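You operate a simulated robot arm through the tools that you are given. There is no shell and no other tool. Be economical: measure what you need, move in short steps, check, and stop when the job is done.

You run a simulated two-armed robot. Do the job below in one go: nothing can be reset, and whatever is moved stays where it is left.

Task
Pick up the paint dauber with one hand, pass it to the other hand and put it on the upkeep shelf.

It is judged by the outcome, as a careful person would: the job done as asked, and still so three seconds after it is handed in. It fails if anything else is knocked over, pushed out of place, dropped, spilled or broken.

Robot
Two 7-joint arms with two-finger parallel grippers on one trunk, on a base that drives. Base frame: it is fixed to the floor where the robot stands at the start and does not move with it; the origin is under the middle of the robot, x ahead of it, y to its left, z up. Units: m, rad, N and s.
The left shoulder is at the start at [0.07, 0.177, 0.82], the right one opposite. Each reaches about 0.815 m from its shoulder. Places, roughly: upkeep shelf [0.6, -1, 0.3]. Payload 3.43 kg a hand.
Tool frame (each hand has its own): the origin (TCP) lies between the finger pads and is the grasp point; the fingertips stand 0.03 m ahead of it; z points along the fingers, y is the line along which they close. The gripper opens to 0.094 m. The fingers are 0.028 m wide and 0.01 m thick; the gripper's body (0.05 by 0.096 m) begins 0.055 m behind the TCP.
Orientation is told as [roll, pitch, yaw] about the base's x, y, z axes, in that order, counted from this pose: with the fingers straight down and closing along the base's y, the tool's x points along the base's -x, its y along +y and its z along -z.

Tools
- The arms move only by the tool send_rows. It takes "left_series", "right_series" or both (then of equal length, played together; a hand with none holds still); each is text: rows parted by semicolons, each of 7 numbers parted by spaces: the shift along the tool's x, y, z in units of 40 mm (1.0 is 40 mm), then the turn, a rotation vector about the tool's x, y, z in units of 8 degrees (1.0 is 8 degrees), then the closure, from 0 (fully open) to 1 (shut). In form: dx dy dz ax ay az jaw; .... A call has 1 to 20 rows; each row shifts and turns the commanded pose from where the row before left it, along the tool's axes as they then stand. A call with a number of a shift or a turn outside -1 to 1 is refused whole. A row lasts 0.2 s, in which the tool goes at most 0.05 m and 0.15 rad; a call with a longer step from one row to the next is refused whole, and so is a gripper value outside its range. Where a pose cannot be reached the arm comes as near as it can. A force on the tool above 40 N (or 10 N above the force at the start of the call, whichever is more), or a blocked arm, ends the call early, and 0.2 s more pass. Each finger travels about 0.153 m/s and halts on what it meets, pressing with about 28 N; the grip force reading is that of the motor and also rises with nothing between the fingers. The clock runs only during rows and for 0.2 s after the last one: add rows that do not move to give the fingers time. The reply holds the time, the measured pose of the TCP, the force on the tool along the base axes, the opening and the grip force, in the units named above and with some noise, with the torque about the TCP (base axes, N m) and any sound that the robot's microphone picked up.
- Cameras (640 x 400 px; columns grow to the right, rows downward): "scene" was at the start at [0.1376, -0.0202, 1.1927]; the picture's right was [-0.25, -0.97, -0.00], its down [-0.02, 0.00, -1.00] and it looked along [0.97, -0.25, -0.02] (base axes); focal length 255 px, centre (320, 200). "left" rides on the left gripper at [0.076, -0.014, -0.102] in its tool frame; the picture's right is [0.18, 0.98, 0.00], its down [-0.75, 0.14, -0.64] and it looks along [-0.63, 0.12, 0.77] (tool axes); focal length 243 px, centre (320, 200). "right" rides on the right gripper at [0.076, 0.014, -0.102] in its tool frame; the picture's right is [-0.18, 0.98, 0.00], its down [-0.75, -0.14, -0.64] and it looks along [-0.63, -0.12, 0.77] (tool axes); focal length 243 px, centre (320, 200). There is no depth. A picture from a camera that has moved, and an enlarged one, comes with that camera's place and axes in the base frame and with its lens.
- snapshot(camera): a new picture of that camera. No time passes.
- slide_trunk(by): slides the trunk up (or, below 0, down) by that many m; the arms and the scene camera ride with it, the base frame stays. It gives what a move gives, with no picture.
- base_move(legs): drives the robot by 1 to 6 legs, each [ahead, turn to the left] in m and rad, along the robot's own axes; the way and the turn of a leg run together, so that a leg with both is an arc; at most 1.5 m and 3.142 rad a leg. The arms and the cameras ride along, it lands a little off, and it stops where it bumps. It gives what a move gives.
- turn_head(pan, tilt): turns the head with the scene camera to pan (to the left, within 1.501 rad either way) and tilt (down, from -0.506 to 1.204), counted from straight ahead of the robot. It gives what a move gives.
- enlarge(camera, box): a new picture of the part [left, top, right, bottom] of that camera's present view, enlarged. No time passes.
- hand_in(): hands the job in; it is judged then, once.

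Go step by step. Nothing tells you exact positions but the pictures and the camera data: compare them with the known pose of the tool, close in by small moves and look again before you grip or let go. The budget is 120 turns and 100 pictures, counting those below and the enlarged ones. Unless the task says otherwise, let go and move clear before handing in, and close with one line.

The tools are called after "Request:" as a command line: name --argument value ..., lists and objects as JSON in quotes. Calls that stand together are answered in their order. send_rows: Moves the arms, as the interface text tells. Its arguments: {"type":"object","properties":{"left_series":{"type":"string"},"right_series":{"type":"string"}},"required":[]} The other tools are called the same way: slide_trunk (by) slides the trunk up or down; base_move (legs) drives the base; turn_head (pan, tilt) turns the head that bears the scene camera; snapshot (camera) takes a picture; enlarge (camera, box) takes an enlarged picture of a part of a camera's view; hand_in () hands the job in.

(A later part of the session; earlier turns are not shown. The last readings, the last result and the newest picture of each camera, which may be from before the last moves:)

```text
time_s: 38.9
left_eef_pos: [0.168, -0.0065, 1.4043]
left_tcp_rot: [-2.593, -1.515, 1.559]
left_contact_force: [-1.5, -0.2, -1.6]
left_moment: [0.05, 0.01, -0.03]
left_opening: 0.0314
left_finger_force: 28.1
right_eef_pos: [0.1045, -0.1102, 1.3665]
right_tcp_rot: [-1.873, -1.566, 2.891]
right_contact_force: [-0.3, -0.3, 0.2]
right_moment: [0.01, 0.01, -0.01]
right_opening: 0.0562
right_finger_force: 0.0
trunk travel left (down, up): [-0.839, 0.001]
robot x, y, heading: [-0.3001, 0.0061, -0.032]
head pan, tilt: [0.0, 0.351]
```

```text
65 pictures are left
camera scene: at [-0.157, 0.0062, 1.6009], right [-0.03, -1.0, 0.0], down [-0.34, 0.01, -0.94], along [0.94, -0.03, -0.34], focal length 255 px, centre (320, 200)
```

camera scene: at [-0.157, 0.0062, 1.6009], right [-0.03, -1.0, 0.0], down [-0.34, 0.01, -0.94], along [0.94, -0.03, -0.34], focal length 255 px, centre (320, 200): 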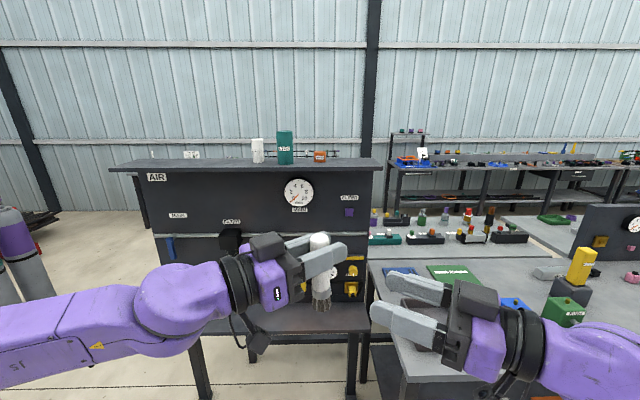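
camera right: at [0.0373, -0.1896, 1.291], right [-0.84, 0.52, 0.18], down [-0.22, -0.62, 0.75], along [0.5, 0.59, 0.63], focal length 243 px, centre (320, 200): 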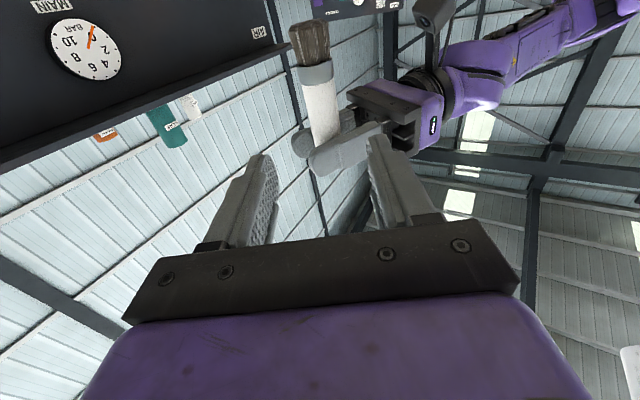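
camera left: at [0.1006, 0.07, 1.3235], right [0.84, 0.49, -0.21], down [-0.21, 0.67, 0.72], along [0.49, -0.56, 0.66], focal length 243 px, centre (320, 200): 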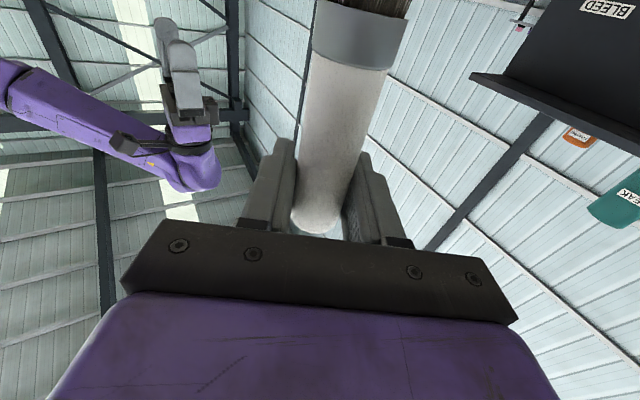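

The brush handle lines up with the right fingers' centre, just above the ferrule and below the left fingers. I advance in two stages.

Request:
send_rows --right_series "0 0 0.6 0 0 0 0.4; 0 0 0.6 0 0 0 0.4; 0 0 0.5 0 0 0 0.4; 0 0 0 0 0 0 0.4"

Request:
snapshot --camera "right"

Request:
enlarge --camera "scene" --box '[220, 200, 420, 350]'

```text
time_s: 39.9
left_eef_pos: [0.1669, -0.007, 1.4048]
left_tcp_rot: [-2.592, -1.513, 1.562]
left_contact_force: [0.3, -0.4, -0.9]
left_moment: [0.0, -0.02, 0.01]
left_opening: 0.0313
left_finger_force: 28.1
right_eef_pos: [0.1408, -0.0504, 1.3646]
right_tcp_rot: [-1.911, -1.565, 2.93]
right_contact_force: [-0.5, 0.2, 0.4]
right_moment: [-0.01, 0.04, -0.03]
right_opening: 0.0565
right_finger_force: 0.0
trunk travel left (down, up): [-0.839, 0.001]
robot x, y, heading: [-0.2971, 0.0111, -0.029]
head pan, tilt: [0.0, 0.351]
```

```text
64 pictures are left
camera right: at [0.0737, -0.1295, 1.2898], right [-0.84, 0.52, 0.18], down [-0.22, -0.62, 0.75], along [0.5, 0.59, 0.63], focal length 243 px, centre (320, 200)
```

right: 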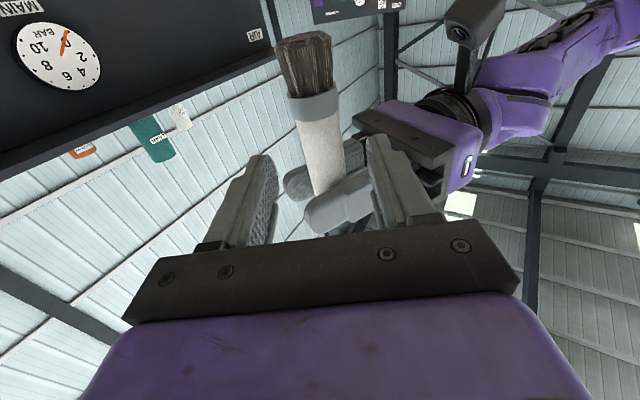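

```text
2.67 times, centred on (320, 275) of scene
camera zoom: at [-0.1571, 0.0065, 1.6009], right [-0.03, -1.0, 0.0], down [-0.34, 0.01, -0.94], along [0.94, -0.03, -0.34], focal length 679 px, centre (320, 0)
```

zoom: 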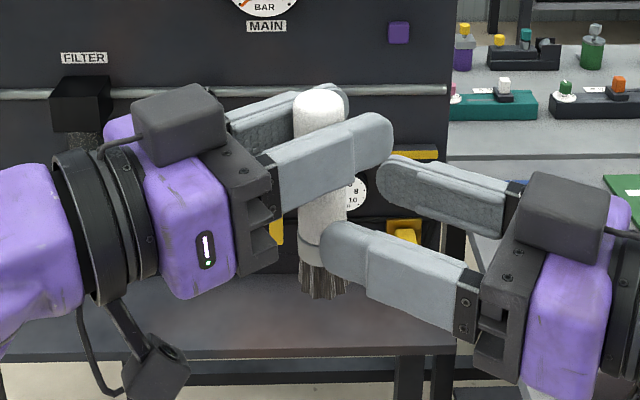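

Heights are clear (right fingers 4 cm below the left). I finish the advance.

Request:
send_rows --right_series "0 0 0.45 0 0 0 0.4; 0 0 0.45 0 0 0 0.4; 0 0 0.3 0 0 0 0.4; 0 0 0 0 0 0 0.4"

Request:
snapshot --camera "right"

Request:
enlarge --camera "scene" --box '[220, 200, 420, 350]'

```text
time_s: 40.9
left_eef_pos: [0.1668, -0.0054, 1.4036]
left_tcp_rot: [-2.591, -1.514, 1.561]
left_contact_force: [0.7, 0.9, -1.0]
left_moment: [-0.02, -0.02, 0.0]
left_opening: 0.0316
left_finger_force: 28.1
right_eef_pos: [0.1664, -0.0082, 1.365]
right_tcp_rot: [-1.777, -1.565, 2.79]
right_contact_force: [-0.8, -0.6, -0.5]
right_moment: [0.03, 0.0, -0.02]
right_opening: 0.0563
right_finger_force: 0.0
trunk travel left (down, up): [-0.839, 0.001]
robot x, y, heading: [-0.3004, 0.0117, -0.03]
head pan, tilt: [0.0, 0.351]
```

```text
62 pictures are left
camera right: at [0.0993, -0.0881, 1.2894], right [-0.84, 0.52, 0.18], down [-0.22, -0.62, 0.75], along [0.5, 0.59, 0.63], focal length 243 px, centre (320, 200)
```

right: 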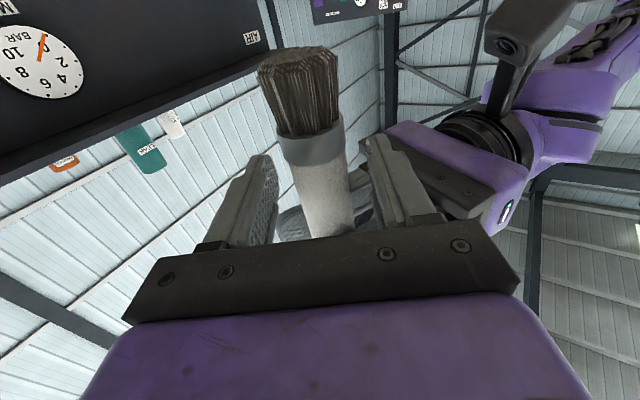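

```text
2.67 times, centred on (320, 275) of scene
camera zoom: at [-0.1571, 0.0071, 1.6009], right [-0.03, -1.0, 0.0], down [-0.34, 0.01, -0.94], along [0.94, -0.03, -0.34], focal length 679 px, centre (320, 0)
```

zoom: 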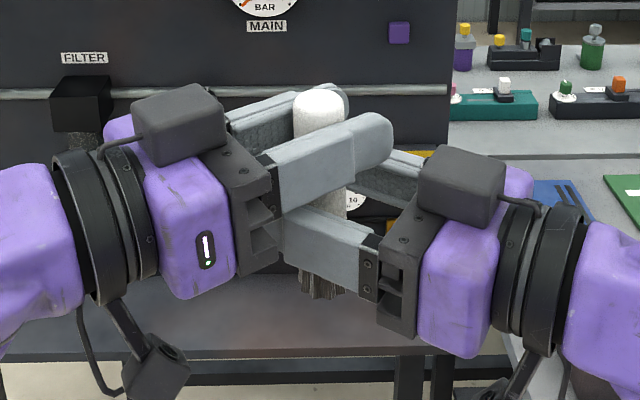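

The handle is centred between the right fingers. I close the right gripper while the left still holds.

Request:
send_rows --right_series "0 0 0 0 0 0 0.6; 0 0 0 0 0 0 0.8; 0 0 0 0 0 0 1; 0 0 0 0 0 0 1; 0 0 0 0 0 0 1"

Request:
snapshot --camera "right"

```text
time_s: 42.1
left_eef_pos: [0.1671, -0.0056, 1.404]
left_tcp_rot: [-2.592, -1.512, 1.561]
left_contact_force: [12.9, -10.6, -1.5]
left_moment: [-0.36, -0.34, -0.01]
left_opening: 0.0317
left_finger_force: 27.4
right_eef_pos: [0.1652, -0.0077, 1.3642]
right_tcp_rot: [-1.611, -1.565, 2.629]
right_contact_force: [-12.6, 10.9, -0.4]
right_moment: [-0.07, -0.14, 0.06]
right_opening: 0.0307
right_finger_force: 28.2
trunk travel left (down, up): [-0.839, 0.001]
robot x, y, heading: [-0.3011, 0.0096, -0.034]
head pan, tilt: [0.0, 0.351]
```

```text
60 pictures are left
camera right: at [0.0988, -0.0879, 1.2893], right [-0.84, 0.52, 0.18], down [-0.22, -0.62, 0.75], along [0.5, 0.59, 0.63], focal length 243 px, centre (320, 200)
```

right: 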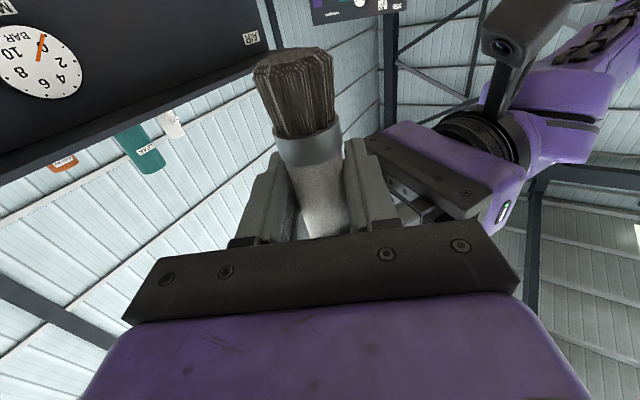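

Right has a firm hold. I open the left gripper, then withdraw it straight back.

Request:
send_rows --left_series "0 0 0 0 0 0 0.5; 0 0 0 0 0 0 0.1; 0 0 0 0 0 0 0.1; 0 0 -0.6 0 0 0 0.1; 0 0 -0.8 0 0 0 0.1; 0 0 -0.8 0 0 0 0.1; 0 0 -0.8 0 0 0 0.1; 0 0 -0.8 0 0 0 0.1; 0 0 0 0 0 0 0.1" --right_series "0 0 0 0 0 0 1; 0 0 0 0 0 0 1; 0 0 0 0 0 0 1; 0 0 0 0 0 0 1; 0 0 0 0 0 0 1; 0 0 0 0 0 0 1; 0 0 0 0 0 0 1; 0 0 0 0 0 0 1; 0 0 0 0 0 0 1"

Request:
snapshot --camera "scene"

Request:
snapshot --camera "right"

```text
time_s: 44.1
left_eef_pos: [0.0939, 0.1193, 1.3936]
left_tcp_rot: [-2.596, -1.516, 1.566]
left_contact_force: [1.1, 0.4, -0.8]
left_moment: [0.0, 0.0, 0.01]
left_opening: 0.0848
left_finger_force: 0.1
left hand out of reach, approached as far as the arm can: row 7
right_eef_pos: [0.1657, -0.0091, 1.3647]
right_tcp_rot: [-1.859, -1.565, 2.877]
right_contact_force: [0.3, -0.4, 0.3]
right_moment: [0.04, 0.0, 0.01]
right_opening: 0.0307
right_finger_force: 28.2
trunk travel left (down, up): [-0.839, 0.001]
robot x, y, heading: [-0.3037, 0.0089, -0.028]
head pan, tilt: [0.0, 0.351]
```

```text
59 pictures are left
camera scene: at [-0.1571, 0.0062, 1.6009], right [-0.03, -1.0, 0.0], down [-0.34, 0.01, -0.94], along [0.94, -0.03, -0.34], focal length 255 px, centre (320, 200)
```

scene: 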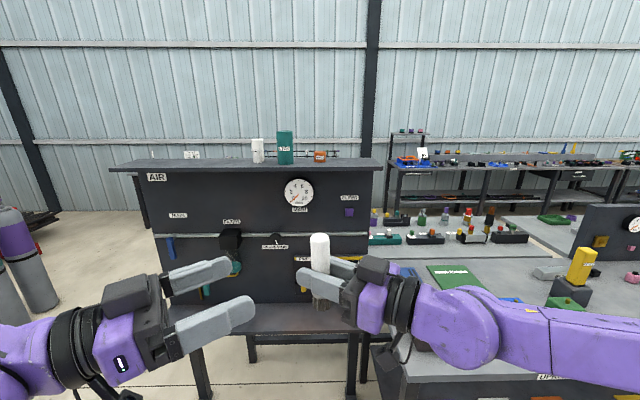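

```text
58 pictures are left
camera right: at [0.0991, -0.089, 1.2894], right [-0.84, 0.52, 0.18], down [-0.22, -0.62, 0.75], along [0.5, 0.59, 0.63], focal length 243 px, centre (320, 200)
```

right: 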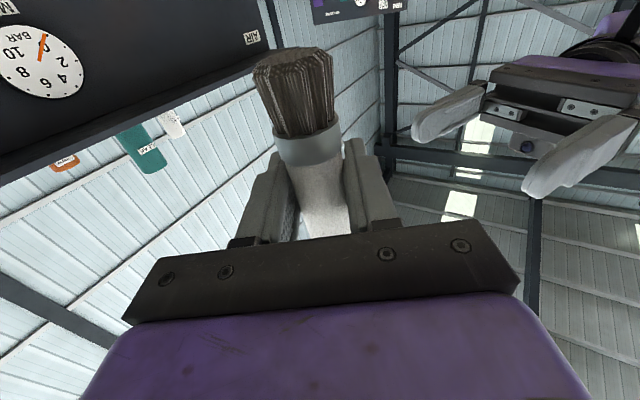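

Hand-over done: the right hand holds the dauber upright. Now I look to the right at the path and the upkeep table.

Request:
turn_head --pan -0.9 --tilt 0.6

Request:
snapshot --camera "scene"

Request:
turn_head --pan -1.5 --tilt 0.5

Request:
snapshot --camera "scene"

```text
time_s: 45.3
left_eef_pos: [0.0953, 0.1207, 1.3937]
left_tcp_rot: [-2.589, -1.512, 1.559]
left_contact_force: [-0.2, -0.4, -1.2]
left_moment: [0.0, 0.02, 0.0]
left_opening: 0.0849
left_finger_force: 0.0
right_eef_pos: [0.1654, -0.0072, 1.3647]
right_tcp_rot: [-1.758, -1.565, 2.775]
right_contact_force: [0.9, 0.8, 0.5]
right_moment: [0.0, -0.02, -0.01]
right_opening: 0.0305
right_finger_force: 27.9
trunk travel left (down, up): [-0.839, 0.001]
robot x, y, heading: [-0.3019, 0.0066, -0.03]
head pan, tilt: [-0.901, 0.6]
```

```text
57 pictures are left
camera scene: at [-0.1972, -0.061, 1.5781], right [-0.8, -0.6, 0.0], down [-0.34, 0.45, -0.83], along [0.49, -0.66, -0.56], focal length 255 px, centre (320, 200)
```

scene: 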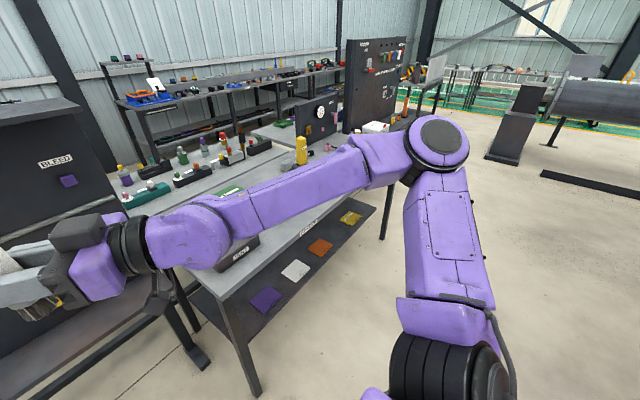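

```text
time_s: 46.3
left_eef_pos: [0.094, 0.1204, 1.3952]
left_tcp_rot: [-2.59, -1.514, 1.559]
left_contact_force: [-0.3, 0.5, 0.9]
left_moment: [0.04, -0.02, 0.01]
left_opening: 0.0848
left_finger_force: 0.1
right_eef_pos: [0.1647, -0.0075, 1.3643]
right_tcp_rot: [-1.716, -1.564, 2.733]
right_contact_force: [-0.1, -0.3, -0.3]
right_moment: [-0.01, 0.01, -0.01]
right_opening: 0.0304
right_finger_force: 28.0
trunk travel left (down, up): [-0.839, 0.001]
robot x, y, heading: [-0.2979, 0.0101, -0.03]
head pan, tilt: [-1.499, 0.499]
```

```text
56 pictures are left
camera scene: at [-0.2461, -0.0808, 1.5872], right [-1.0, -0.04, 0.0], down [-0.02, 0.48, -0.88], along [0.04, -0.88, -0.48], focal length 255 px, centre (320, 200)
```

scene: 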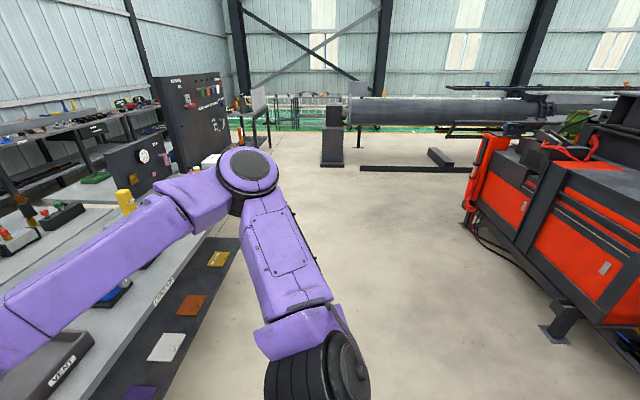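

The upkeep shelf is the low board under that table (front edge ≈ x 0.49, z 0.3), with coloured pads at y≈-0.57, -0.83, -1.09, -1.51; a free spot lies near (0.57, -0.96). I drive to stand in front of it: turn right, ahead 0.81 m, turn back left.

Request:
base_move --legs '[[-0.05, 0], [0, -1.54], [0.81, 0], [0, 1.57]]'

Request:
turn_head --pan -0.1 --tilt 0.8

Request:
snapshot --camera "scene"

```text
time_s: 58.9
left_eef_pos: [0.0344, -0.661, 1.3945]
left_tcp_rot: [-2.59, -1.513, 1.637]
left_contact_force: [0.0, 0.3, 0.8]
left_moment: [0.03, 0.0, 0.03]
left_opening: 0.0847
left_finger_force: 0.1
right_eef_pos: [0.1164, -0.7842, 1.3656]
right_tcp_rot: [-1.786, -1.566, 2.882]
right_contact_force: [-0.5, -0.1, -1.0]
right_moment: [0.01, 0.02, -0.01]
right_opening: 0.0303
right_finger_force: 28.4
trunk travel left (down, up): [-0.839, 0.001]
robot x, y, heading: [-0.3462, -0.802, 0.047]
head pan, tilt: [-1.499, 0.499]
```

```text
time_s: 60.4
left_eef_pos: [0.0344, -0.66, 1.3933]
left_tcp_rot: [-2.589, -1.513, 1.638]
left_contact_force: [-0.6, -0.3, -0.1]
left_moment: [-0.02, 0.01, 0.02]
left_opening: 0.0846
left_finger_force: 0.1
right_eef_pos: [0.1167, -0.7843, 1.3644]
right_tcp_rot: [-1.756, -1.566, 2.852]
right_contact_force: [0.3, 0.5, -1.4]
right_moment: [-0.02, -0.01, 0.03]
right_opening: 0.0305
right_finger_force: 28.0
trunk travel left (down, up): [-0.839, 0.001]
robot x, y, heading: [-0.3503, -0.8029, 0.046]
head pan, tilt: [-0.099, 0.799]
```

```text
55 pictures are left
camera scene: at [-0.2194, -0.8026, 1.5612], right [-0.05, -1.0, 0.0], down [-0.72, 0.04, -0.7], along [0.7, -0.04, -0.72], focal length 255 px, centre (320, 200)
```

scene: 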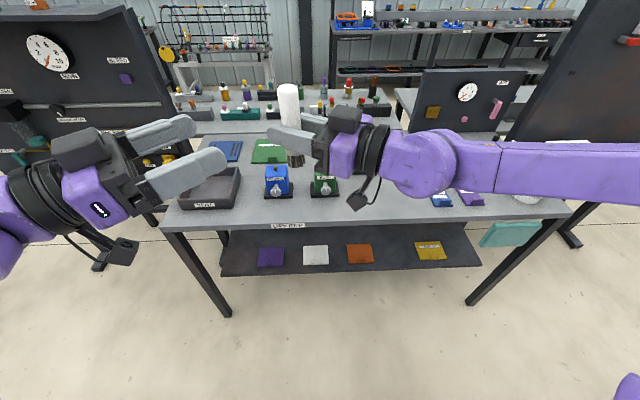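

Clear view: the low shelf spans y≈-0.3 to -1.7, with an empty gap between the orange (y≈-1.08) and yellow (y≈-1.49) pads and a smaller gap white/orange. I lower the trunk.

Request:
slide_trunk --by -0.4

Request:
slide_trunk --by -0.35

Request:
turn_head --pan -0.2 --tilt 0.35

Request:
snapshot --camera "scene"

```text
time_s: 64.2
left_eef_pos: [0.0342, -0.6621, 0.9938]
left_tcp_rot: [-2.592, -1.513, 1.639]
left_contact_force: [-0.5, 1.4, -0.1]
left_moment: [0.02, 0.0, 0.0]
left_opening: 0.0846
left_finger_force: 0.0
right_eef_pos: [0.116, -0.7835, 0.9658]
right_tcp_rot: [-1.76, -1.566, 2.857]
right_contact_force: [0.2, -0.6, -0.9]
right_moment: [-0.02, 0.01, -0.03]
right_opening: 0.0306
right_finger_force: 28.3
trunk travel left (down, up): [-0.439, 0.401]
robot x, y, heading: [-0.3485, -0.8034, 0.046]
head pan, tilt: [-0.099, 0.799]
```

```text
time_s: 67.7
left_eef_pos: [0.0345, -0.6606, 0.6433]
left_tcp_rot: [-2.591, -1.512, 1.638]
left_contact_force: [-0.1, -0.5, 0.3]
left_moment: [0.01, 0.01, 0.0]
left_opening: 0.0845
left_finger_force: 0.2
right_eef_pos: [0.1165, -0.7834, 0.6152]
right_tcp_rot: [-1.767, -1.565, 2.864]
right_contact_force: [0.3, 0.0, -1.7]
right_moment: [-0.01, 0.02, -0.01]
right_opening: 0.0302
right_finger_force: 27.8
trunk travel left (down, up): [-0.089, 0.751]
robot x, y, heading: [-0.3501, -0.8035, 0.047]
head pan, tilt: [-0.099, 0.799]
```

```text
time_s: 68.6
left_eef_pos: [0.0343, -0.6606, 0.6443]
left_tcp_rot: [-2.59, -1.513, 1.637]
left_contact_force: [-0.6, -0.2, 0.1]
left_moment: [0.0, -0.05, 0.0]
left_opening: 0.0846
left_finger_force: 0.1
right_eef_pos: [0.1154, -0.7842, 0.6159]
right_tcp_rot: [-1.758, -1.565, 2.853]
right_contact_force: [-0.4, -0.5, -1.0]
right_moment: [0.0, -0.02, 0.04]
right_opening: 0.0306
right_finger_force: 27.3
trunk travel left (down, up): [-0.089, 0.751]
robot x, y, heading: [-0.3463, -0.8038, 0.048]
head pan, tilt: [-0.201, 0.351]
```

```text
54 pictures are left
camera scene: at [-0.2081, -0.8126, 0.8508], right [-0.15, -0.99, 0.0], down [-0.34, 0.05, -0.94], along [0.93, -0.14, -0.34], focal length 255 px, centre (320, 200)
```

scene: 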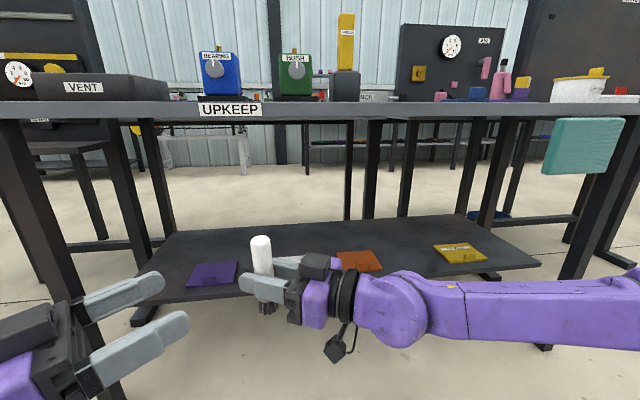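

The shelf top is at z≈0.31–0.32 and the gap between white and orange pads is at y≈-0.945. I turn the right hand to point forward, and lower the trunk the rest.

Request:
send_rows --right_series "0 0 0 1 0 0 1; 0 0 0 1 0 0 1; 0 0 0 1 0 0 1; 0 0 0 1 0 0 1; 0 0 0 1 0 0 1; 0 0 0 0.8 0 0 1; 0 0 0 0 0 0 1"

Request:
slide_trunk --by -0.07

Request:
snapshot --camera "right"

Request:
snapshot --camera "scene"

```text
time_s: 70.2
left_eef_pos: [0.0358, -0.6606, 0.644]
left_tcp_rot: [-2.591, -1.513, 1.637]
left_contact_force: [0.3, 0.4, -0.3]
left_moment: [0.02, -0.01, 0.01]
left_opening: 0.0848
left_finger_force: 0.1
right_eef_pos: [0.187, -0.8782, 0.6079]
right_tcp_rot: [-2.07, -1.559, 2.727]
right_contact_force: [0.4, 0.1, -1.2]
right_moment: [-0.01, 0.0, -0.03]
right_opening: 0.0306
right_finger_force: 27.8
right hand out of reach, approached as far as the arm can: row 2, 3, 4, 5, 6
trunk travel left (down, up): [-0.089, 0.751]
robot x, y, heading: [-0.3497, -0.8055, 0.052]
head pan, tilt: [-0.201, 0.351]
```

```text
time_s: 71.2
left_eef_pos: [0.0351, -0.6609, 0.5742]
left_tcp_rot: [-2.592, -1.513, 1.64]
left_contact_force: [0.1, 0.4, 0.3]
left_moment: [0.01, 0.0, 0.0]
left_opening: 0.0846
left_finger_force: 0.1
right_eef_pos: [0.1873, -0.8775, 0.5379]
right_tcp_rot: [-2.085, -1.558, 2.742]
right_contact_force: [0.9, -0.6, -1.2]
right_moment: [0.03, -0.02, 0.01]
right_opening: 0.0303
right_finger_force: 27.8
trunk travel left (down, up): [-0.019, 0.821]
robot x, y, heading: [-0.3496, -0.801, 0.045]
head pan, tilt: [-0.201, 0.351]
```

```text
53 pictures are left
camera right: at [0.0975, -0.9302, 0.4621], right [-0.6, 0.78, 0.17], down [-0.43, -0.5, 0.75], along [0.67, 0.38, 0.64], focal length 243 px, centre (320, 200)
```

right: 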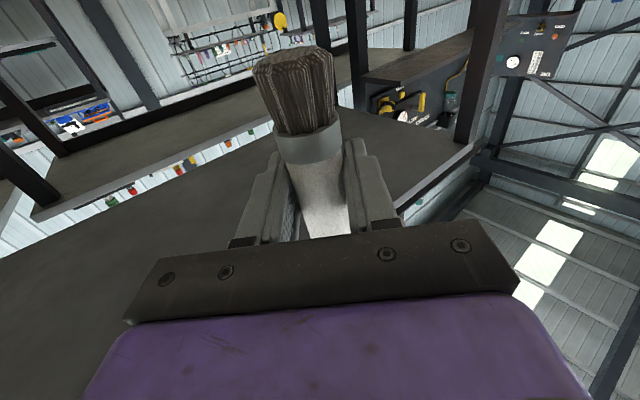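

```text
52 pictures are left
camera scene: at [-0.2081, -0.8126, 0.7809], right [-0.15, -0.99, 0.0], down [-0.34, 0.05, -0.94], along [0.93, -0.14, -0.34], focal length 255 px, centre (320, 200)
```

scene: 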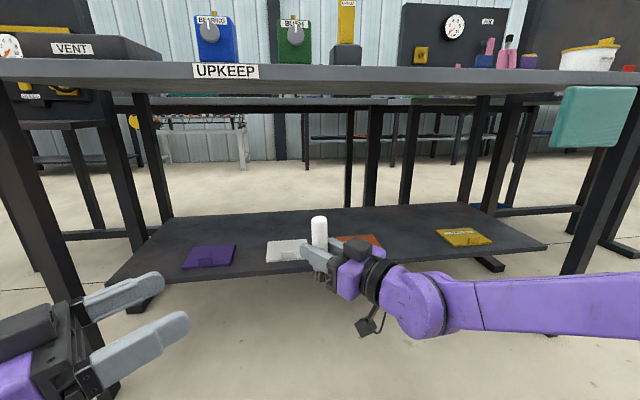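

The hand settled at yaw ≈38°, fine for placing. I drive 20 cm ahead, with everything passing between shelf and table top.

Request:
base_move --legs '[[0.1, 0], [0.1, -0.04]]'

Request:
turn_head --pan -0.3 --tilt 0.5

Request:
snapshot --camera "scene"

```text
time_s: 73.2
left_eef_pos: [0.2446, -0.6716, 0.5747]
left_tcp_rot: [-2.591, -1.512, 1.594]
left_contact_force: [0.6, 0.2, -0.6]
left_moment: [-0.05, -0.01, -0.01]
left_opening: 0.0847
left_finger_force: 0.0
right_eef_pos: [0.3888, -0.8953, 0.5371]
right_tcp_rot: [-2.081, -1.559, 2.693]
right_contact_force: [-0.1, -0.1, 0.0]
right_moment: [-0.01, -0.02, -0.01]
right_opening: 0.0304
right_finger_force: 27.6
trunk travel left (down, up): [-0.019, 0.821]
robot x, y, heading: [-0.1454, -0.7939, 0.004]
head pan, tilt: [-0.201, 0.351]
```

```text
time_s: 73.9
left_eef_pos: [0.2453, -0.6721, 0.5742]
left_tcp_rot: [-2.594, -1.514, 1.593]
left_contact_force: [0.5, -0.7, -0.3]
left_moment: [-0.04, 0.01, -0.02]
left_opening: 0.0845
left_finger_force: 0.1
right_eef_pos: [0.3879, -0.8955, 0.5382]
right_tcp_rot: [-2.068, -1.56, 2.681]
right_contact_force: [0.3, 0.5, -1.0]
right_moment: [0.01, 0.01, 0.02]
right_opening: 0.0306
right_finger_force: 28.5
trunk travel left (down, up): [-0.019, 0.821]
robot x, y, heading: [-0.1439, -0.7934, 0.005]
head pan, tilt: [-0.3, 0.499]
```

```text
51 pictures are left
camera scene: at [-0.0083, -0.8201, 0.7672], right [-0.29, -0.96, 0.0], down [-0.46, 0.14, -0.88], along [0.84, -0.26, -0.48], focal length 255 px, centre (320, 200)
```

scene: 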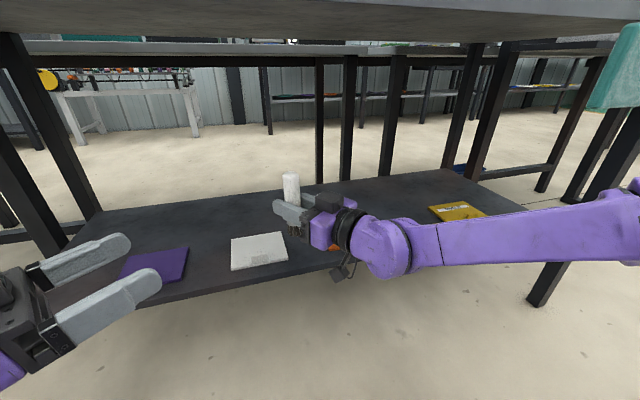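

No contacts. I extend the right hand in over the shelf gap, to about (0.58, -0.955), z 0.45.

Request:
send_rows --right_series "0.35 -0.67 0.51 0 0 0 1; 0.35 -0.67 0.51 0 0 0 1; 0.35 -0.67 0.51 0 0 0 1; 0.35 -0.67 0.51 0 0 0 1; 0.35 -0.67 0.51 0 0 0 1; 0.35 -0.67 0.51 0 0 0 1; 0 0 0 0 0 0 1"

Request:
snapshot --camera "scene"

Request:
snapshot --camera "right"

```text
time_s: 75.5
left_eef_pos: [0.2464, -0.672, 0.5733]
left_tcp_rot: [-2.59, -1.512, 1.589]
left_contact_force: [-0.7, -0.5, 0.0]
left_moment: [0.05, 0.01, 0.02]
left_opening: 0.0846
left_finger_force: 0.1
right_eef_pos: [0.5833, -0.9587, 0.4544]
right_tcp_rot: [-2.014, -1.558, 2.624]
right_contact_force: [-0.4, 0.3, -0.4]
right_moment: [0.04, 0.0, 0.03]
right_opening: 0.0304
right_finger_force: 28.0
trunk travel left (down, up): [-0.019, 0.821]
robot x, y, heading: [-0.1466, -0.7973, 0.003]
head pan, tilt: [-0.3, 0.499]
```

```text
50 pictures are left
camera scene: at [-0.0083, -0.8203, 0.7671], right [-0.29, -0.96, 0.0], down [-0.46, 0.14, -0.88], along [0.84, -0.26, -0.48], focal length 255 px, centre (320, 200)
```

scene: 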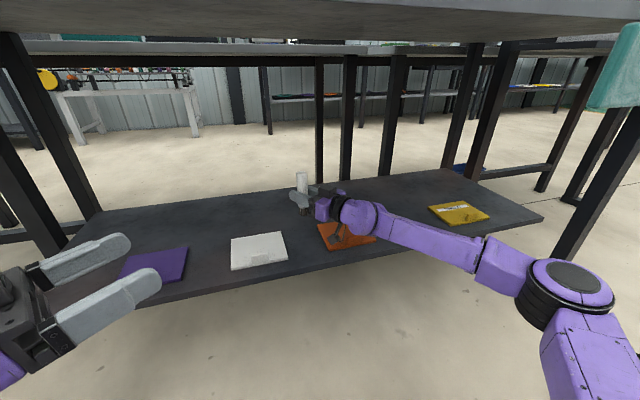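

```text
49 pictures are left
camera right: at [0.491, -1.0065, 0.3779], right [-0.57, 0.81, 0.17], down [-0.45, -0.48, 0.75], along [0.69, 0.35, 0.64], focal length 243 px, centre (320, 200)
```

right: 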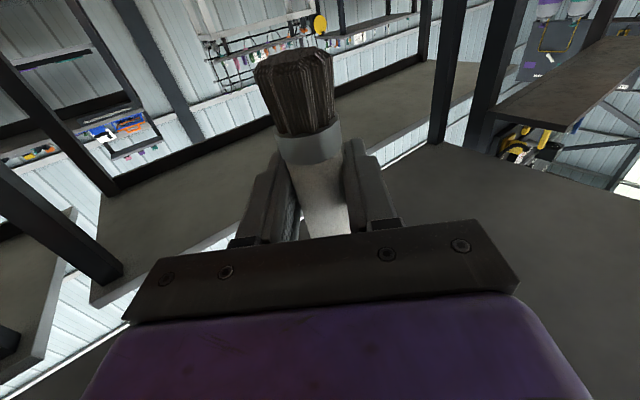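

The wrist camera hangs 7.6 cm below the tool axis, lower than the bristles, so I must place near the front edge with the camera outside it. I look closely at the edge and gap.

Request:
enlarge --camera "scene" --box '[220, 150, 420, 300]'

Request:
snapshot --camera "left"

```text
2.67 times, centred on (320, 225) of scene
camera zoom: at [-0.0083, -0.8203, 0.7671], right [-0.29, -0.96, 0.0], down [-0.46, 0.14, -0.88], along [0.84, -0.26, -0.48], focal length 679 px, centre (320, 133)
```

zoom: 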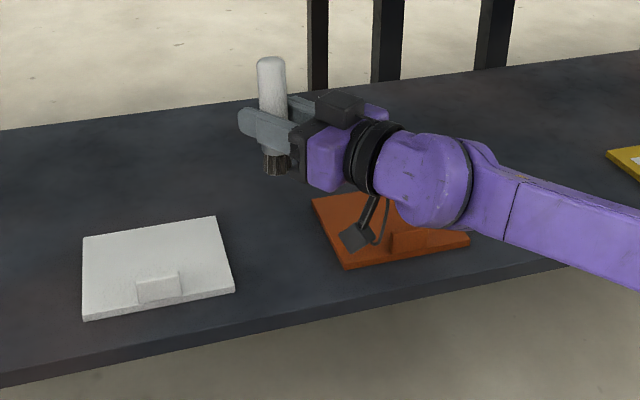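

```text
47 pictures are left
camera left: at [0.1772, -0.5975, 0.4926], right [0.83, 0.52, -0.21], down [-0.23, 0.66, 0.72], along [0.51, -0.54, 0.66], focal length 243 px, centre (320, 200)
```

left: 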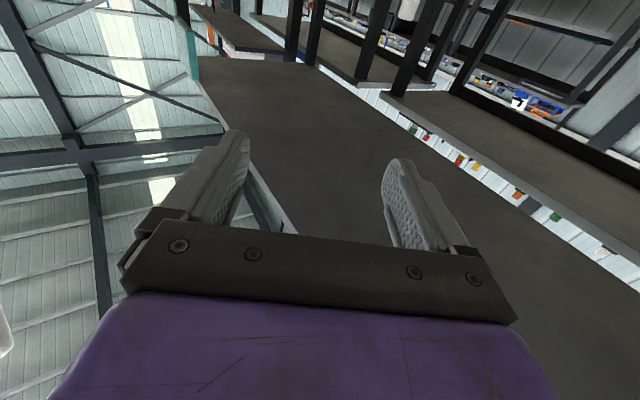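

The gap is y -0.89 to -1.01 and the front edge x≈0.45. I'll raise slightly, turn the hand to point nearly straight ahead, and pull back so the dauber stands at x≈0.50 with the camera in front of the edge.

Request:
send_rows --right_series "-1 0 0 0 0 0 1; 0 0 0 0.95 0 0 1; 0 0 0 0.95 0 0 1; 0 0 0 0.95 0 0 1; 0 0 0 0.95 0 0 1; 0 0.2 -0.68 0 0 0 1; 0 0.2 -0.68 0 0 0 1; 0 0 -0.68 0 0 0 1; 0 0 0 0 0 0 1"

Request:
enlarge --camera "scene" --box '[220, 150, 420, 300]'

Request:
snapshot --camera "right"

```text
time_s: 77.5
left_eef_pos: [0.2455, -0.671, 0.5736]
left_tcp_rot: [-2.593, -1.514, 1.594]
left_contact_force: [0.2, -0.2, 0.0]
left_moment: [0.01, 0.01, 0.01]
left_opening: 0.0843
left_finger_force: 0.0
right_eef_pos: [0.5114, -0.9814, 0.5038]
right_tcp_rot: [-1.629, -1.519, 1.998]
right_contact_force: [0.0, -0.2, -0.6]
right_moment: [0.02, 0.0, 0.0]
right_opening: 0.0304
right_finger_force: 28.3
right hand out of reach, approached as far as the arm can: row 4, 5, 6, 7
trunk travel left (down, up): [-0.019, 0.821]
robot x, y, heading: [-0.1461, -0.7981, 0.005]
head pan, tilt: [-0.3, 0.499]
```

```text
2.67 times, centred on (320, 225) of scene
camera zoom: at [-0.0083, -0.8201, 0.7672], right [-0.29, -0.96, 0.0], down [-0.46, 0.14, -0.88], along [0.84, -0.26, -0.48], focal length 679 px, centre (320, 133)
```

zoom: 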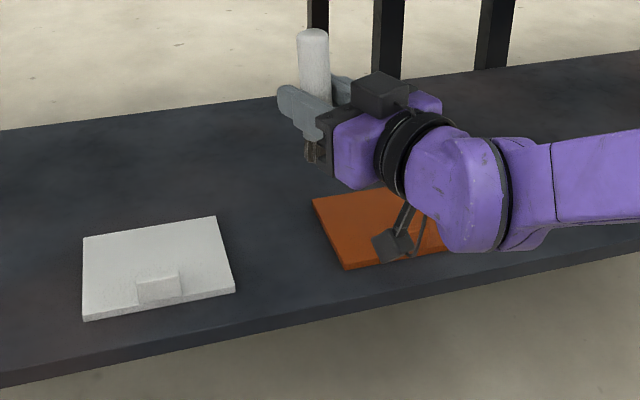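

```text
45 pictures are left
camera right: at [0.4116, -1.0092, 0.4284], right [-0.36, 0.92, 0.13], down [-0.56, -0.33, 0.76], along [0.74, 0.2, 0.64], focal length 243 px, centre (320, 200)
```

right: 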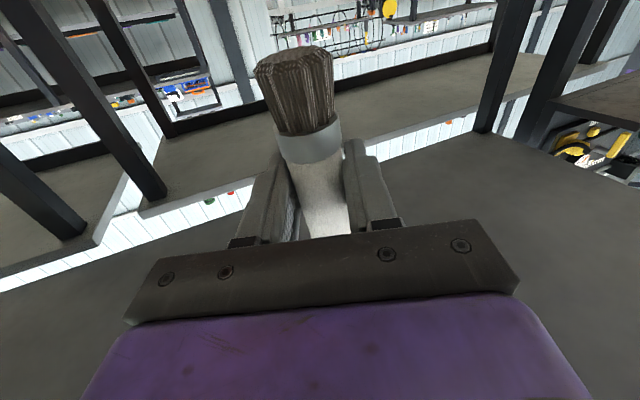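

Hand at (0.511, -0.981), yaw ≈21°, 3° roll. I correct the roll and shift left into the gap.

Request:
send_rows --right_series "0 0.4 0 0 0 0.4 1; 0 0.4 0 0 0 0 1; 0 0 0 0 0 0 1; 0 0 0 0 0 0 1"

Request:
enlarge --camera "scene" --box '[220, 150, 420, 300]'

Request:
snapshot --camera "right"

```text
time_s: 78.5
left_eef_pos: [0.2453, -0.6718, 0.5732]
left_tcp_rot: [-2.591, -1.513, 1.593]
left_contact_force: [-0.6, -0.5, -0.1]
left_moment: [0.04, 0.0, 0.01]
left_opening: 0.0847
left_finger_force: 0.1
right_eef_pos: [0.5126, -0.9809, 0.5032]
right_tcp_rot: [-1.623, -1.517, 1.994]
right_contact_force: [0.0, -0.8, -1.1]
right_moment: [-0.02, 0.01, 0.01]
right_opening: 0.0302
right_finger_force: 28.3
right hand out of reach, approached as far as the arm can: row 1, 2
trunk travel left (down, up): [-0.019, 0.821]
robot x, y, heading: [-0.144, -0.7953, 0.005]
head pan, tilt: [-0.3, 0.499]
```

```text
2.67 times, centred on (320, 225) of scene
camera zoom: at [-0.0083, -0.8201, 0.7672], right [-0.29, -0.96, 0.0], down [-0.46, 0.14, -0.88], along [0.84, -0.26, -0.48], focal length 679 px, centre (320, 133)
```

zoom: 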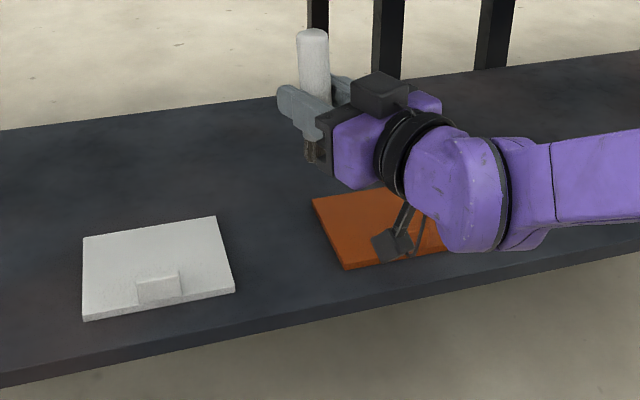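

```text
43 pictures are left
camera right: at [0.4118, -1.0091, 0.4283], right [-0.36, 0.92, 0.13], down [-0.56, -0.33, 0.76], along [0.74, 0.2, 0.64], focal length 243 px, centre (320, 200)
```

right: 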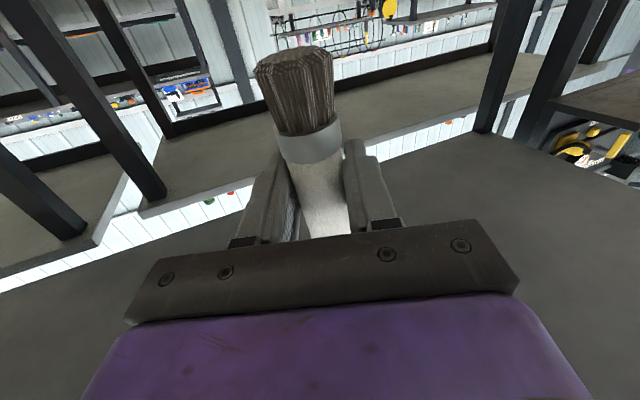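

The wrist is at its limit this close in; I back the base off 12 cm and then reach out farther, which frees the wrist.

Request:
base_move --legs '[[-0.12, 0]]'

Request:
send_rows --right_series "0 0 0.7 0 0 0 1; 0 0 0.7 0 0 0.2 1; 0 0 0.7 0 0 0.2 1; 0 0 0.6 0 0 0 1; 0 0 0 0 0 0 1"

Request:
snapshot --camera "right"

```text
time_s: 79.7
left_eef_pos: [0.1234, -0.6733, 0.5738]
left_tcp_rot: [-2.587, -1.514, 1.586]
left_contact_force: [0.6, 0.7, -0.1]
left_moment: [0.0, -0.03, 0.03]
left_opening: 0.0846
left_finger_force: 0.1
right_eef_pos: [0.3883, -0.9842, 0.5048]
right_tcp_rot: [-1.622, -1.519, 1.99]
right_contact_force: [0.3, 0.1, -1.3]
right_moment: [0.0, 0.0, 0.01]
right_opening: 0.0305
right_finger_force: 27.8
trunk travel left (down, up): [-0.019, 0.821]
robot x, y, heading: [-0.2696, -0.7991, -0.002]
head pan, tilt: [-0.3, 0.499]
```

```text
time_s: 80.9
left_eef_pos: [0.124, -0.673, 0.5743]
left_tcp_rot: [-2.588, -1.513, 1.586]
left_contact_force: [0.7, 0.4, -0.4]
left_moment: [0.03, 0.0, -0.03]
left_opening: 0.0848
left_finger_force: 0.0
right_eef_pos: [0.4883, -0.9428, 0.5048]
right_tcp_rot: [2.204, -1.568, -1.84]
right_contact_force: [0.4, 0.0, -1.9]
right_moment: [0.03, 0.02, -0.02]
right_opening: 0.0303
right_finger_force: 28.3
trunk travel left (down, up): [-0.019, 0.821]
robot x, y, heading: [-0.2703, -0.7942, -0.005]
head pan, tilt: [-0.3, 0.499]
```

```text
42 pictures are left
camera right: at [0.3868, -0.9668, 0.4288], right [-0.35, 0.92, 0.19], down [-0.55, -0.36, 0.75], along [0.76, 0.16, 0.63], focal length 243 px, centre (320, 200)
```

right: 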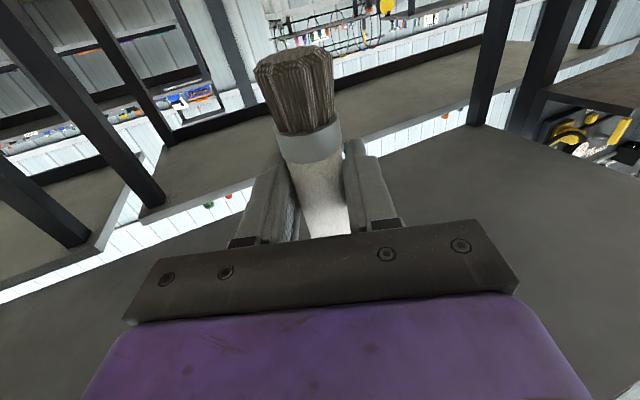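

Upright now, yaw ≈21°. I nudge to (0.505, -0.948) and go down to z≈0.415, then look.

Request:
send_rows --right_series "0 -0.26 0.35 0 0 0 1; 0.75 0 0 0 0 0 1; 0.75 0 0 0 0 0 1; 0.75 0 0 0 0 0 1; 0 0 0 0 0 0 1"

Request:
turn_head --pan -0.2 --tilt 0.5

Request:
snapshot --camera "scene"

Request:
enlarge --camera "scene" --box '[270, 150, 430, 270]'

```text
time_s: 82.1
left_eef_pos: [0.1229, -0.674, 0.5739]
left_tcp_rot: [-2.59, -1.513, 1.588]
left_contact_force: [0.5, -0.2, -0.1]
left_moment: [-0.03, 0.0, 0.03]
left_opening: 0.0844
left_finger_force: 0.2
right_eef_pos: [0.5073, -0.9503, 0.4152]
right_tcp_rot: [2.401, -1.568, -2.033]
right_contact_force: [-0.8, 0.2, -1.9]
right_moment: [-0.02, -0.01, -0.01]
right_opening: 0.0307
right_finger_force: 28.4
trunk travel left (down, up): [-0.019, 0.821]
robot x, y, heading: [-0.27, -0.7998, -0.002]
head pan, tilt: [-0.3, 0.499]
```

```text
time_s: 82.8
left_eef_pos: [0.123, -0.6726, 0.5739]
left_tcp_rot: [-2.588, -1.513, 1.585]
left_contact_force: [-0.4, 0.0, -0.1]
left_moment: [0.04, -0.01, 0.02]
left_opening: 0.0845
left_finger_force: 0.0
right_eef_pos: [0.5084, -0.9502, 0.4148]
right_tcp_rot: [2.273, -1.565, -1.908]
right_contact_force: [0.3, 0.0, -1.2]
right_moment: [-0.01, -0.02, 0.03]
right_opening: 0.0304
right_finger_force: 28.3
trunk travel left (down, up): [-0.019, 0.821]
robot x, y, heading: [-0.2699, -0.7989, -0.001]
head pan, tilt: [-0.201, 0.499]
```

```text
41 pictures are left
camera scene: at [-0.1289, -0.812, 0.7672], right [-0.2, -0.98, 0.0], down [-0.47, 0.1, -0.88], along [0.86, -0.18, -0.48], focal length 255 px, centre (320, 200)
```

scene: 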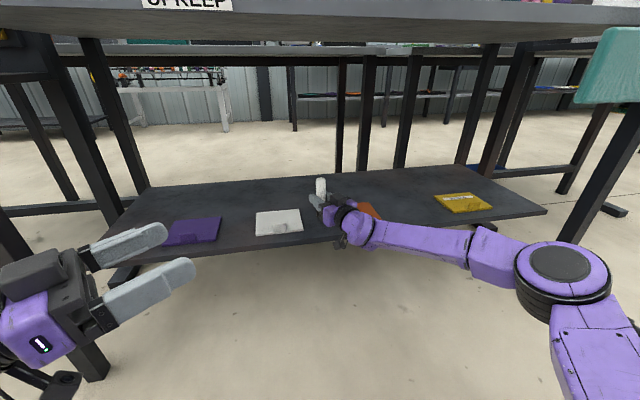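

```text
3.33 times, centred on (350, 210) of scene
camera zoom: at [-0.1289, -0.812, 0.7672], right [-0.2, -0.98, 0.0], down [-0.47, 0.1, -0.88], along [0.86, -0.18, -0.48], focal length 849 px, centre (220, 167)
```

zoom: 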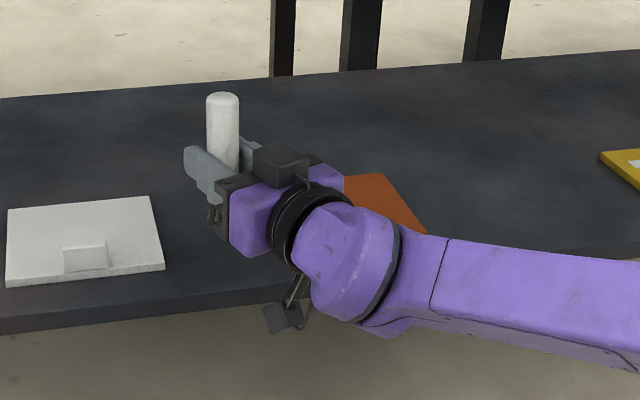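

The camera hangs in front of the shelf edge, and the dauber is over the gap. I lower slowly, 2 cm, then check.

Request:
send_rows --right_series "0.2 0 0 0 0 0 1; 0.15 0 0 0 0 0 1; 0.15 0 0 0 0 0 1; 0 0 0 0 0 0 1"

Request:
enlarge --camera "scene" --box '[270, 150, 430, 270]'

Request:
snapshot --camera "right"

```text
time_s: 83.8
left_eef_pos: [0.1231, -0.6729, 0.574]
left_tcp_rot: [-2.59, -1.513, 1.586]
left_contact_force: [-0.3, -0.1, 0.7]
left_moment: [0.03, 0.02, 0.01]
left_opening: 0.0845
left_finger_force: 0.0
right_eef_pos: [0.5074, -0.9492, 0.3967]
right_tcp_rot: [2.287, -1.565, -1.922]
right_contact_force: [0.0, 0.1, -0.5]
right_moment: [0.0, 0.02, 0.0]
right_opening: 0.0305
right_finger_force: 27.9
trunk travel left (down, up): [-0.019, 0.821]
robot x, y, heading: [-0.2676, -0.7974, -0.003]
head pan, tilt: [-0.201, 0.499]
```

```text
3.33 times, centred on (350, 210) of scene
camera zoom: at [-0.1289, -0.812, 0.7672], right [-0.2, -0.98, 0.0], down [-0.47, 0.1, -0.88], along [0.86, -0.18, -0.48], focal length 849 px, centre (220, 167)
```

zoom: 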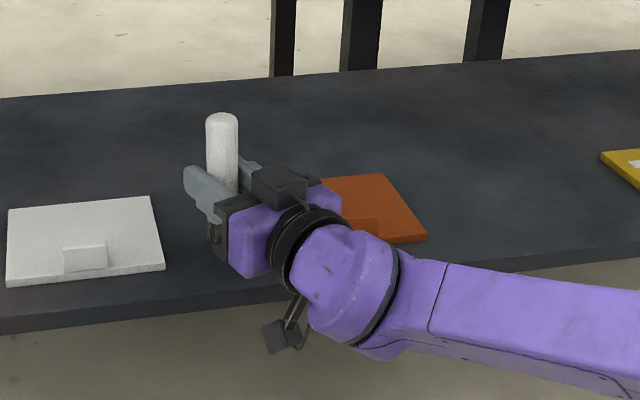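

```text
38 pictures are left
camera right: at [0.4053, -0.9723, 0.3204], right [-0.35, 0.92, 0.19], down [-0.55, -0.36, 0.75], along [0.76, 0.16, 0.63], focal length 243 px, centre (320, 200)
```

right: 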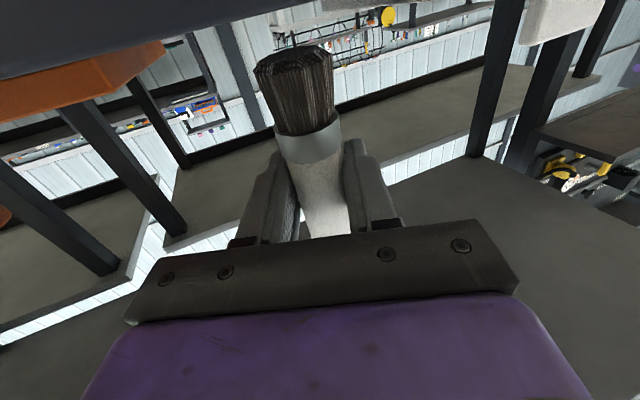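

By the wrist camera the shelf top is about z 0.321 and the bristles about 1.4 cm above it. I lower in 3 mm steps.

Request:
send_rows --right_series "0.08 0 0 0 0 0 1; 0.08 0 0 0 0 0 1; 0.08 0 0 0 0 0 1; 0.08 0 0 0 0 0 1; 0 0 0 0 0 0 1"

Request:
snapshot --camera "right"

```text
time_s: 85.0
left_eef_pos: [0.122, -0.6718, 0.5743]
left_tcp_rot: [-2.599, -1.514, 1.597]
left_contact_force: [0.6, 0.4, -0.1]
left_moment: [0.01, -0.02, 0.0]
left_opening: 0.0847
left_finger_force: 0.1
right_eef_pos: [0.5078, -0.95, 0.3818]
right_tcp_rot: [2.552, -1.564, -2.186]
right_contact_force: [-0.1, 0.3, 2.5]
right_moment: [0.11, -0.05, 0.04]
right_opening: 0.0303
right_finger_force: 28.0
trunk travel left (down, up): [-0.019, 0.821]
robot x, y, heading: [-0.2722, -0.7965, -0.004]
head pan, tilt: [-0.201, 0.499]
```

```text
37 pictures are left
camera right: at [0.4054, -0.973, 0.3069], right [-0.35, 0.92, 0.19], down [-0.55, -0.36, 0.75], along [0.76, 0.16, 0.63], focal length 243 px, centre (320, 200)
```

right: 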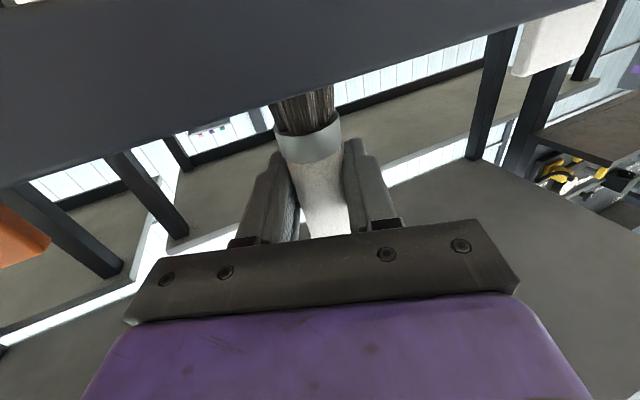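

Contact is just starting (vertical force rising). One more tiny step.

Request:
send_rows --right_series "0.04 0 0 0 0 0 1; 0 0 0 0 0 0 1"

```text
time_s: 85.6
left_eef_pos: [0.1234, -0.6729, 0.5749]
left_tcp_rot: [-2.613, -1.513, 1.614]
left_contact_force: [0.1, 0.0, 0.7]
left_moment: [0.0, 0.02, 0.04]
left_opening: 0.0847
left_finger_force: 0.1
right_eef_pos: [0.5069, -0.9491, 0.3827]
right_tcp_rot: [2.852, -1.564, -2.488]
right_contact_force: [3.0, -0.1, 8.3]
right_moment: [0.09, -0.36, 0.0]
right_opening: 0.0305
right_finger_force: 27.4
trunk travel left (down, up): [-0.019, 0.821]
robot x, y, heading: [-0.2661, -0.7935, 0.002]
head pan, tilt: [-0.201, 0.499]
```

The dauber rests on the shelf (≈9 N). I open the fingers gently and check.

Request:
send_rows --right_series "-0.015 0 0 0 0 0 1; 0 0 0 0 0 0 0.66; 0 0 0 0 0 0 0.6; 0 0 0 0 0 0 0.5; 0 0 0 0 0 0 0.4; 0 0 0 0 0 0 0.4"

Request:
enlarge --camera "scene" --box '[270, 150, 430, 270]'

Request:
snapshot --camera "right"

```text
time_s: 87.0
left_eef_pos: [0.1229, -0.6733, 0.5727]
left_tcp_rot: [-2.59, -1.514, 1.589]
left_contact_force: [0.3, 0.4, 1.0]
left_moment: [-0.01, -0.02, -0.01]
left_opening: 0.0846
left_finger_force: 0.1
right_eef_pos: [0.5068, -0.9495, 0.3807]
right_tcp_rot: [2.309, -1.568, -1.942]
right_contact_force: [-1.2, 0.0, 0.5]
right_moment: [0.01, 0.0, -0.03]
right_opening: 0.0564
right_finger_force: 0.0
trunk travel left (down, up): [-0.019, 0.821]
robot x, y, heading: [-0.2658, -0.7989, 0.003]
head pan, tilt: [-0.201, 0.499]
```

```text
3.33 times, centred on (350, 210) of scene
camera zoom: at [-0.129, -0.8119, 0.7672], right [-0.2, -0.98, 0.0], down [-0.47, 0.1, -0.88], along [0.86, -0.18, -0.48], focal length 849 px, centre (220, 167)
```

zoom: 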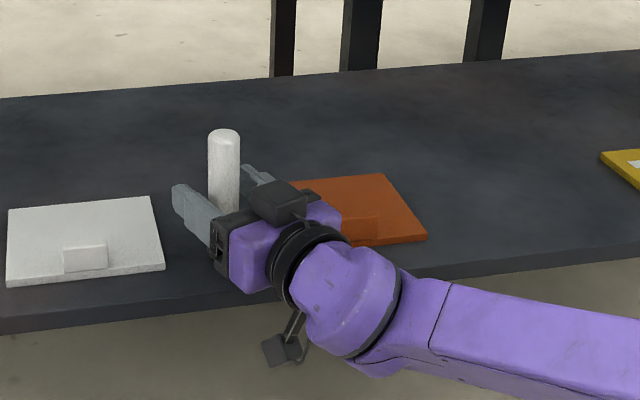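

```text
35 pictures are left
camera right: at [0.4049, -0.9727, 0.3056], right [-0.35, 0.92, 0.19], down [-0.55, -0.36, 0.75], along [0.76, 0.16, 0.63], focal length 243 px, centre (320, 200)
```

right: 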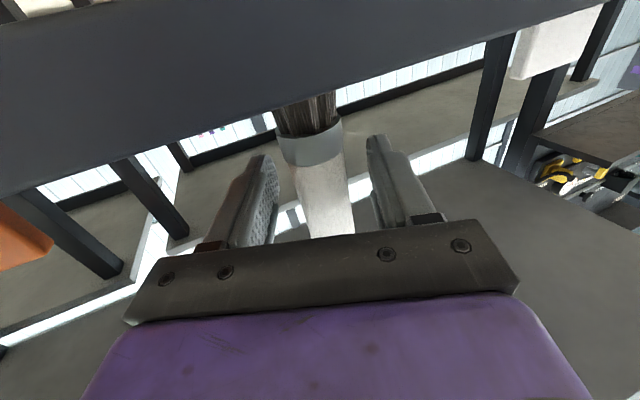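

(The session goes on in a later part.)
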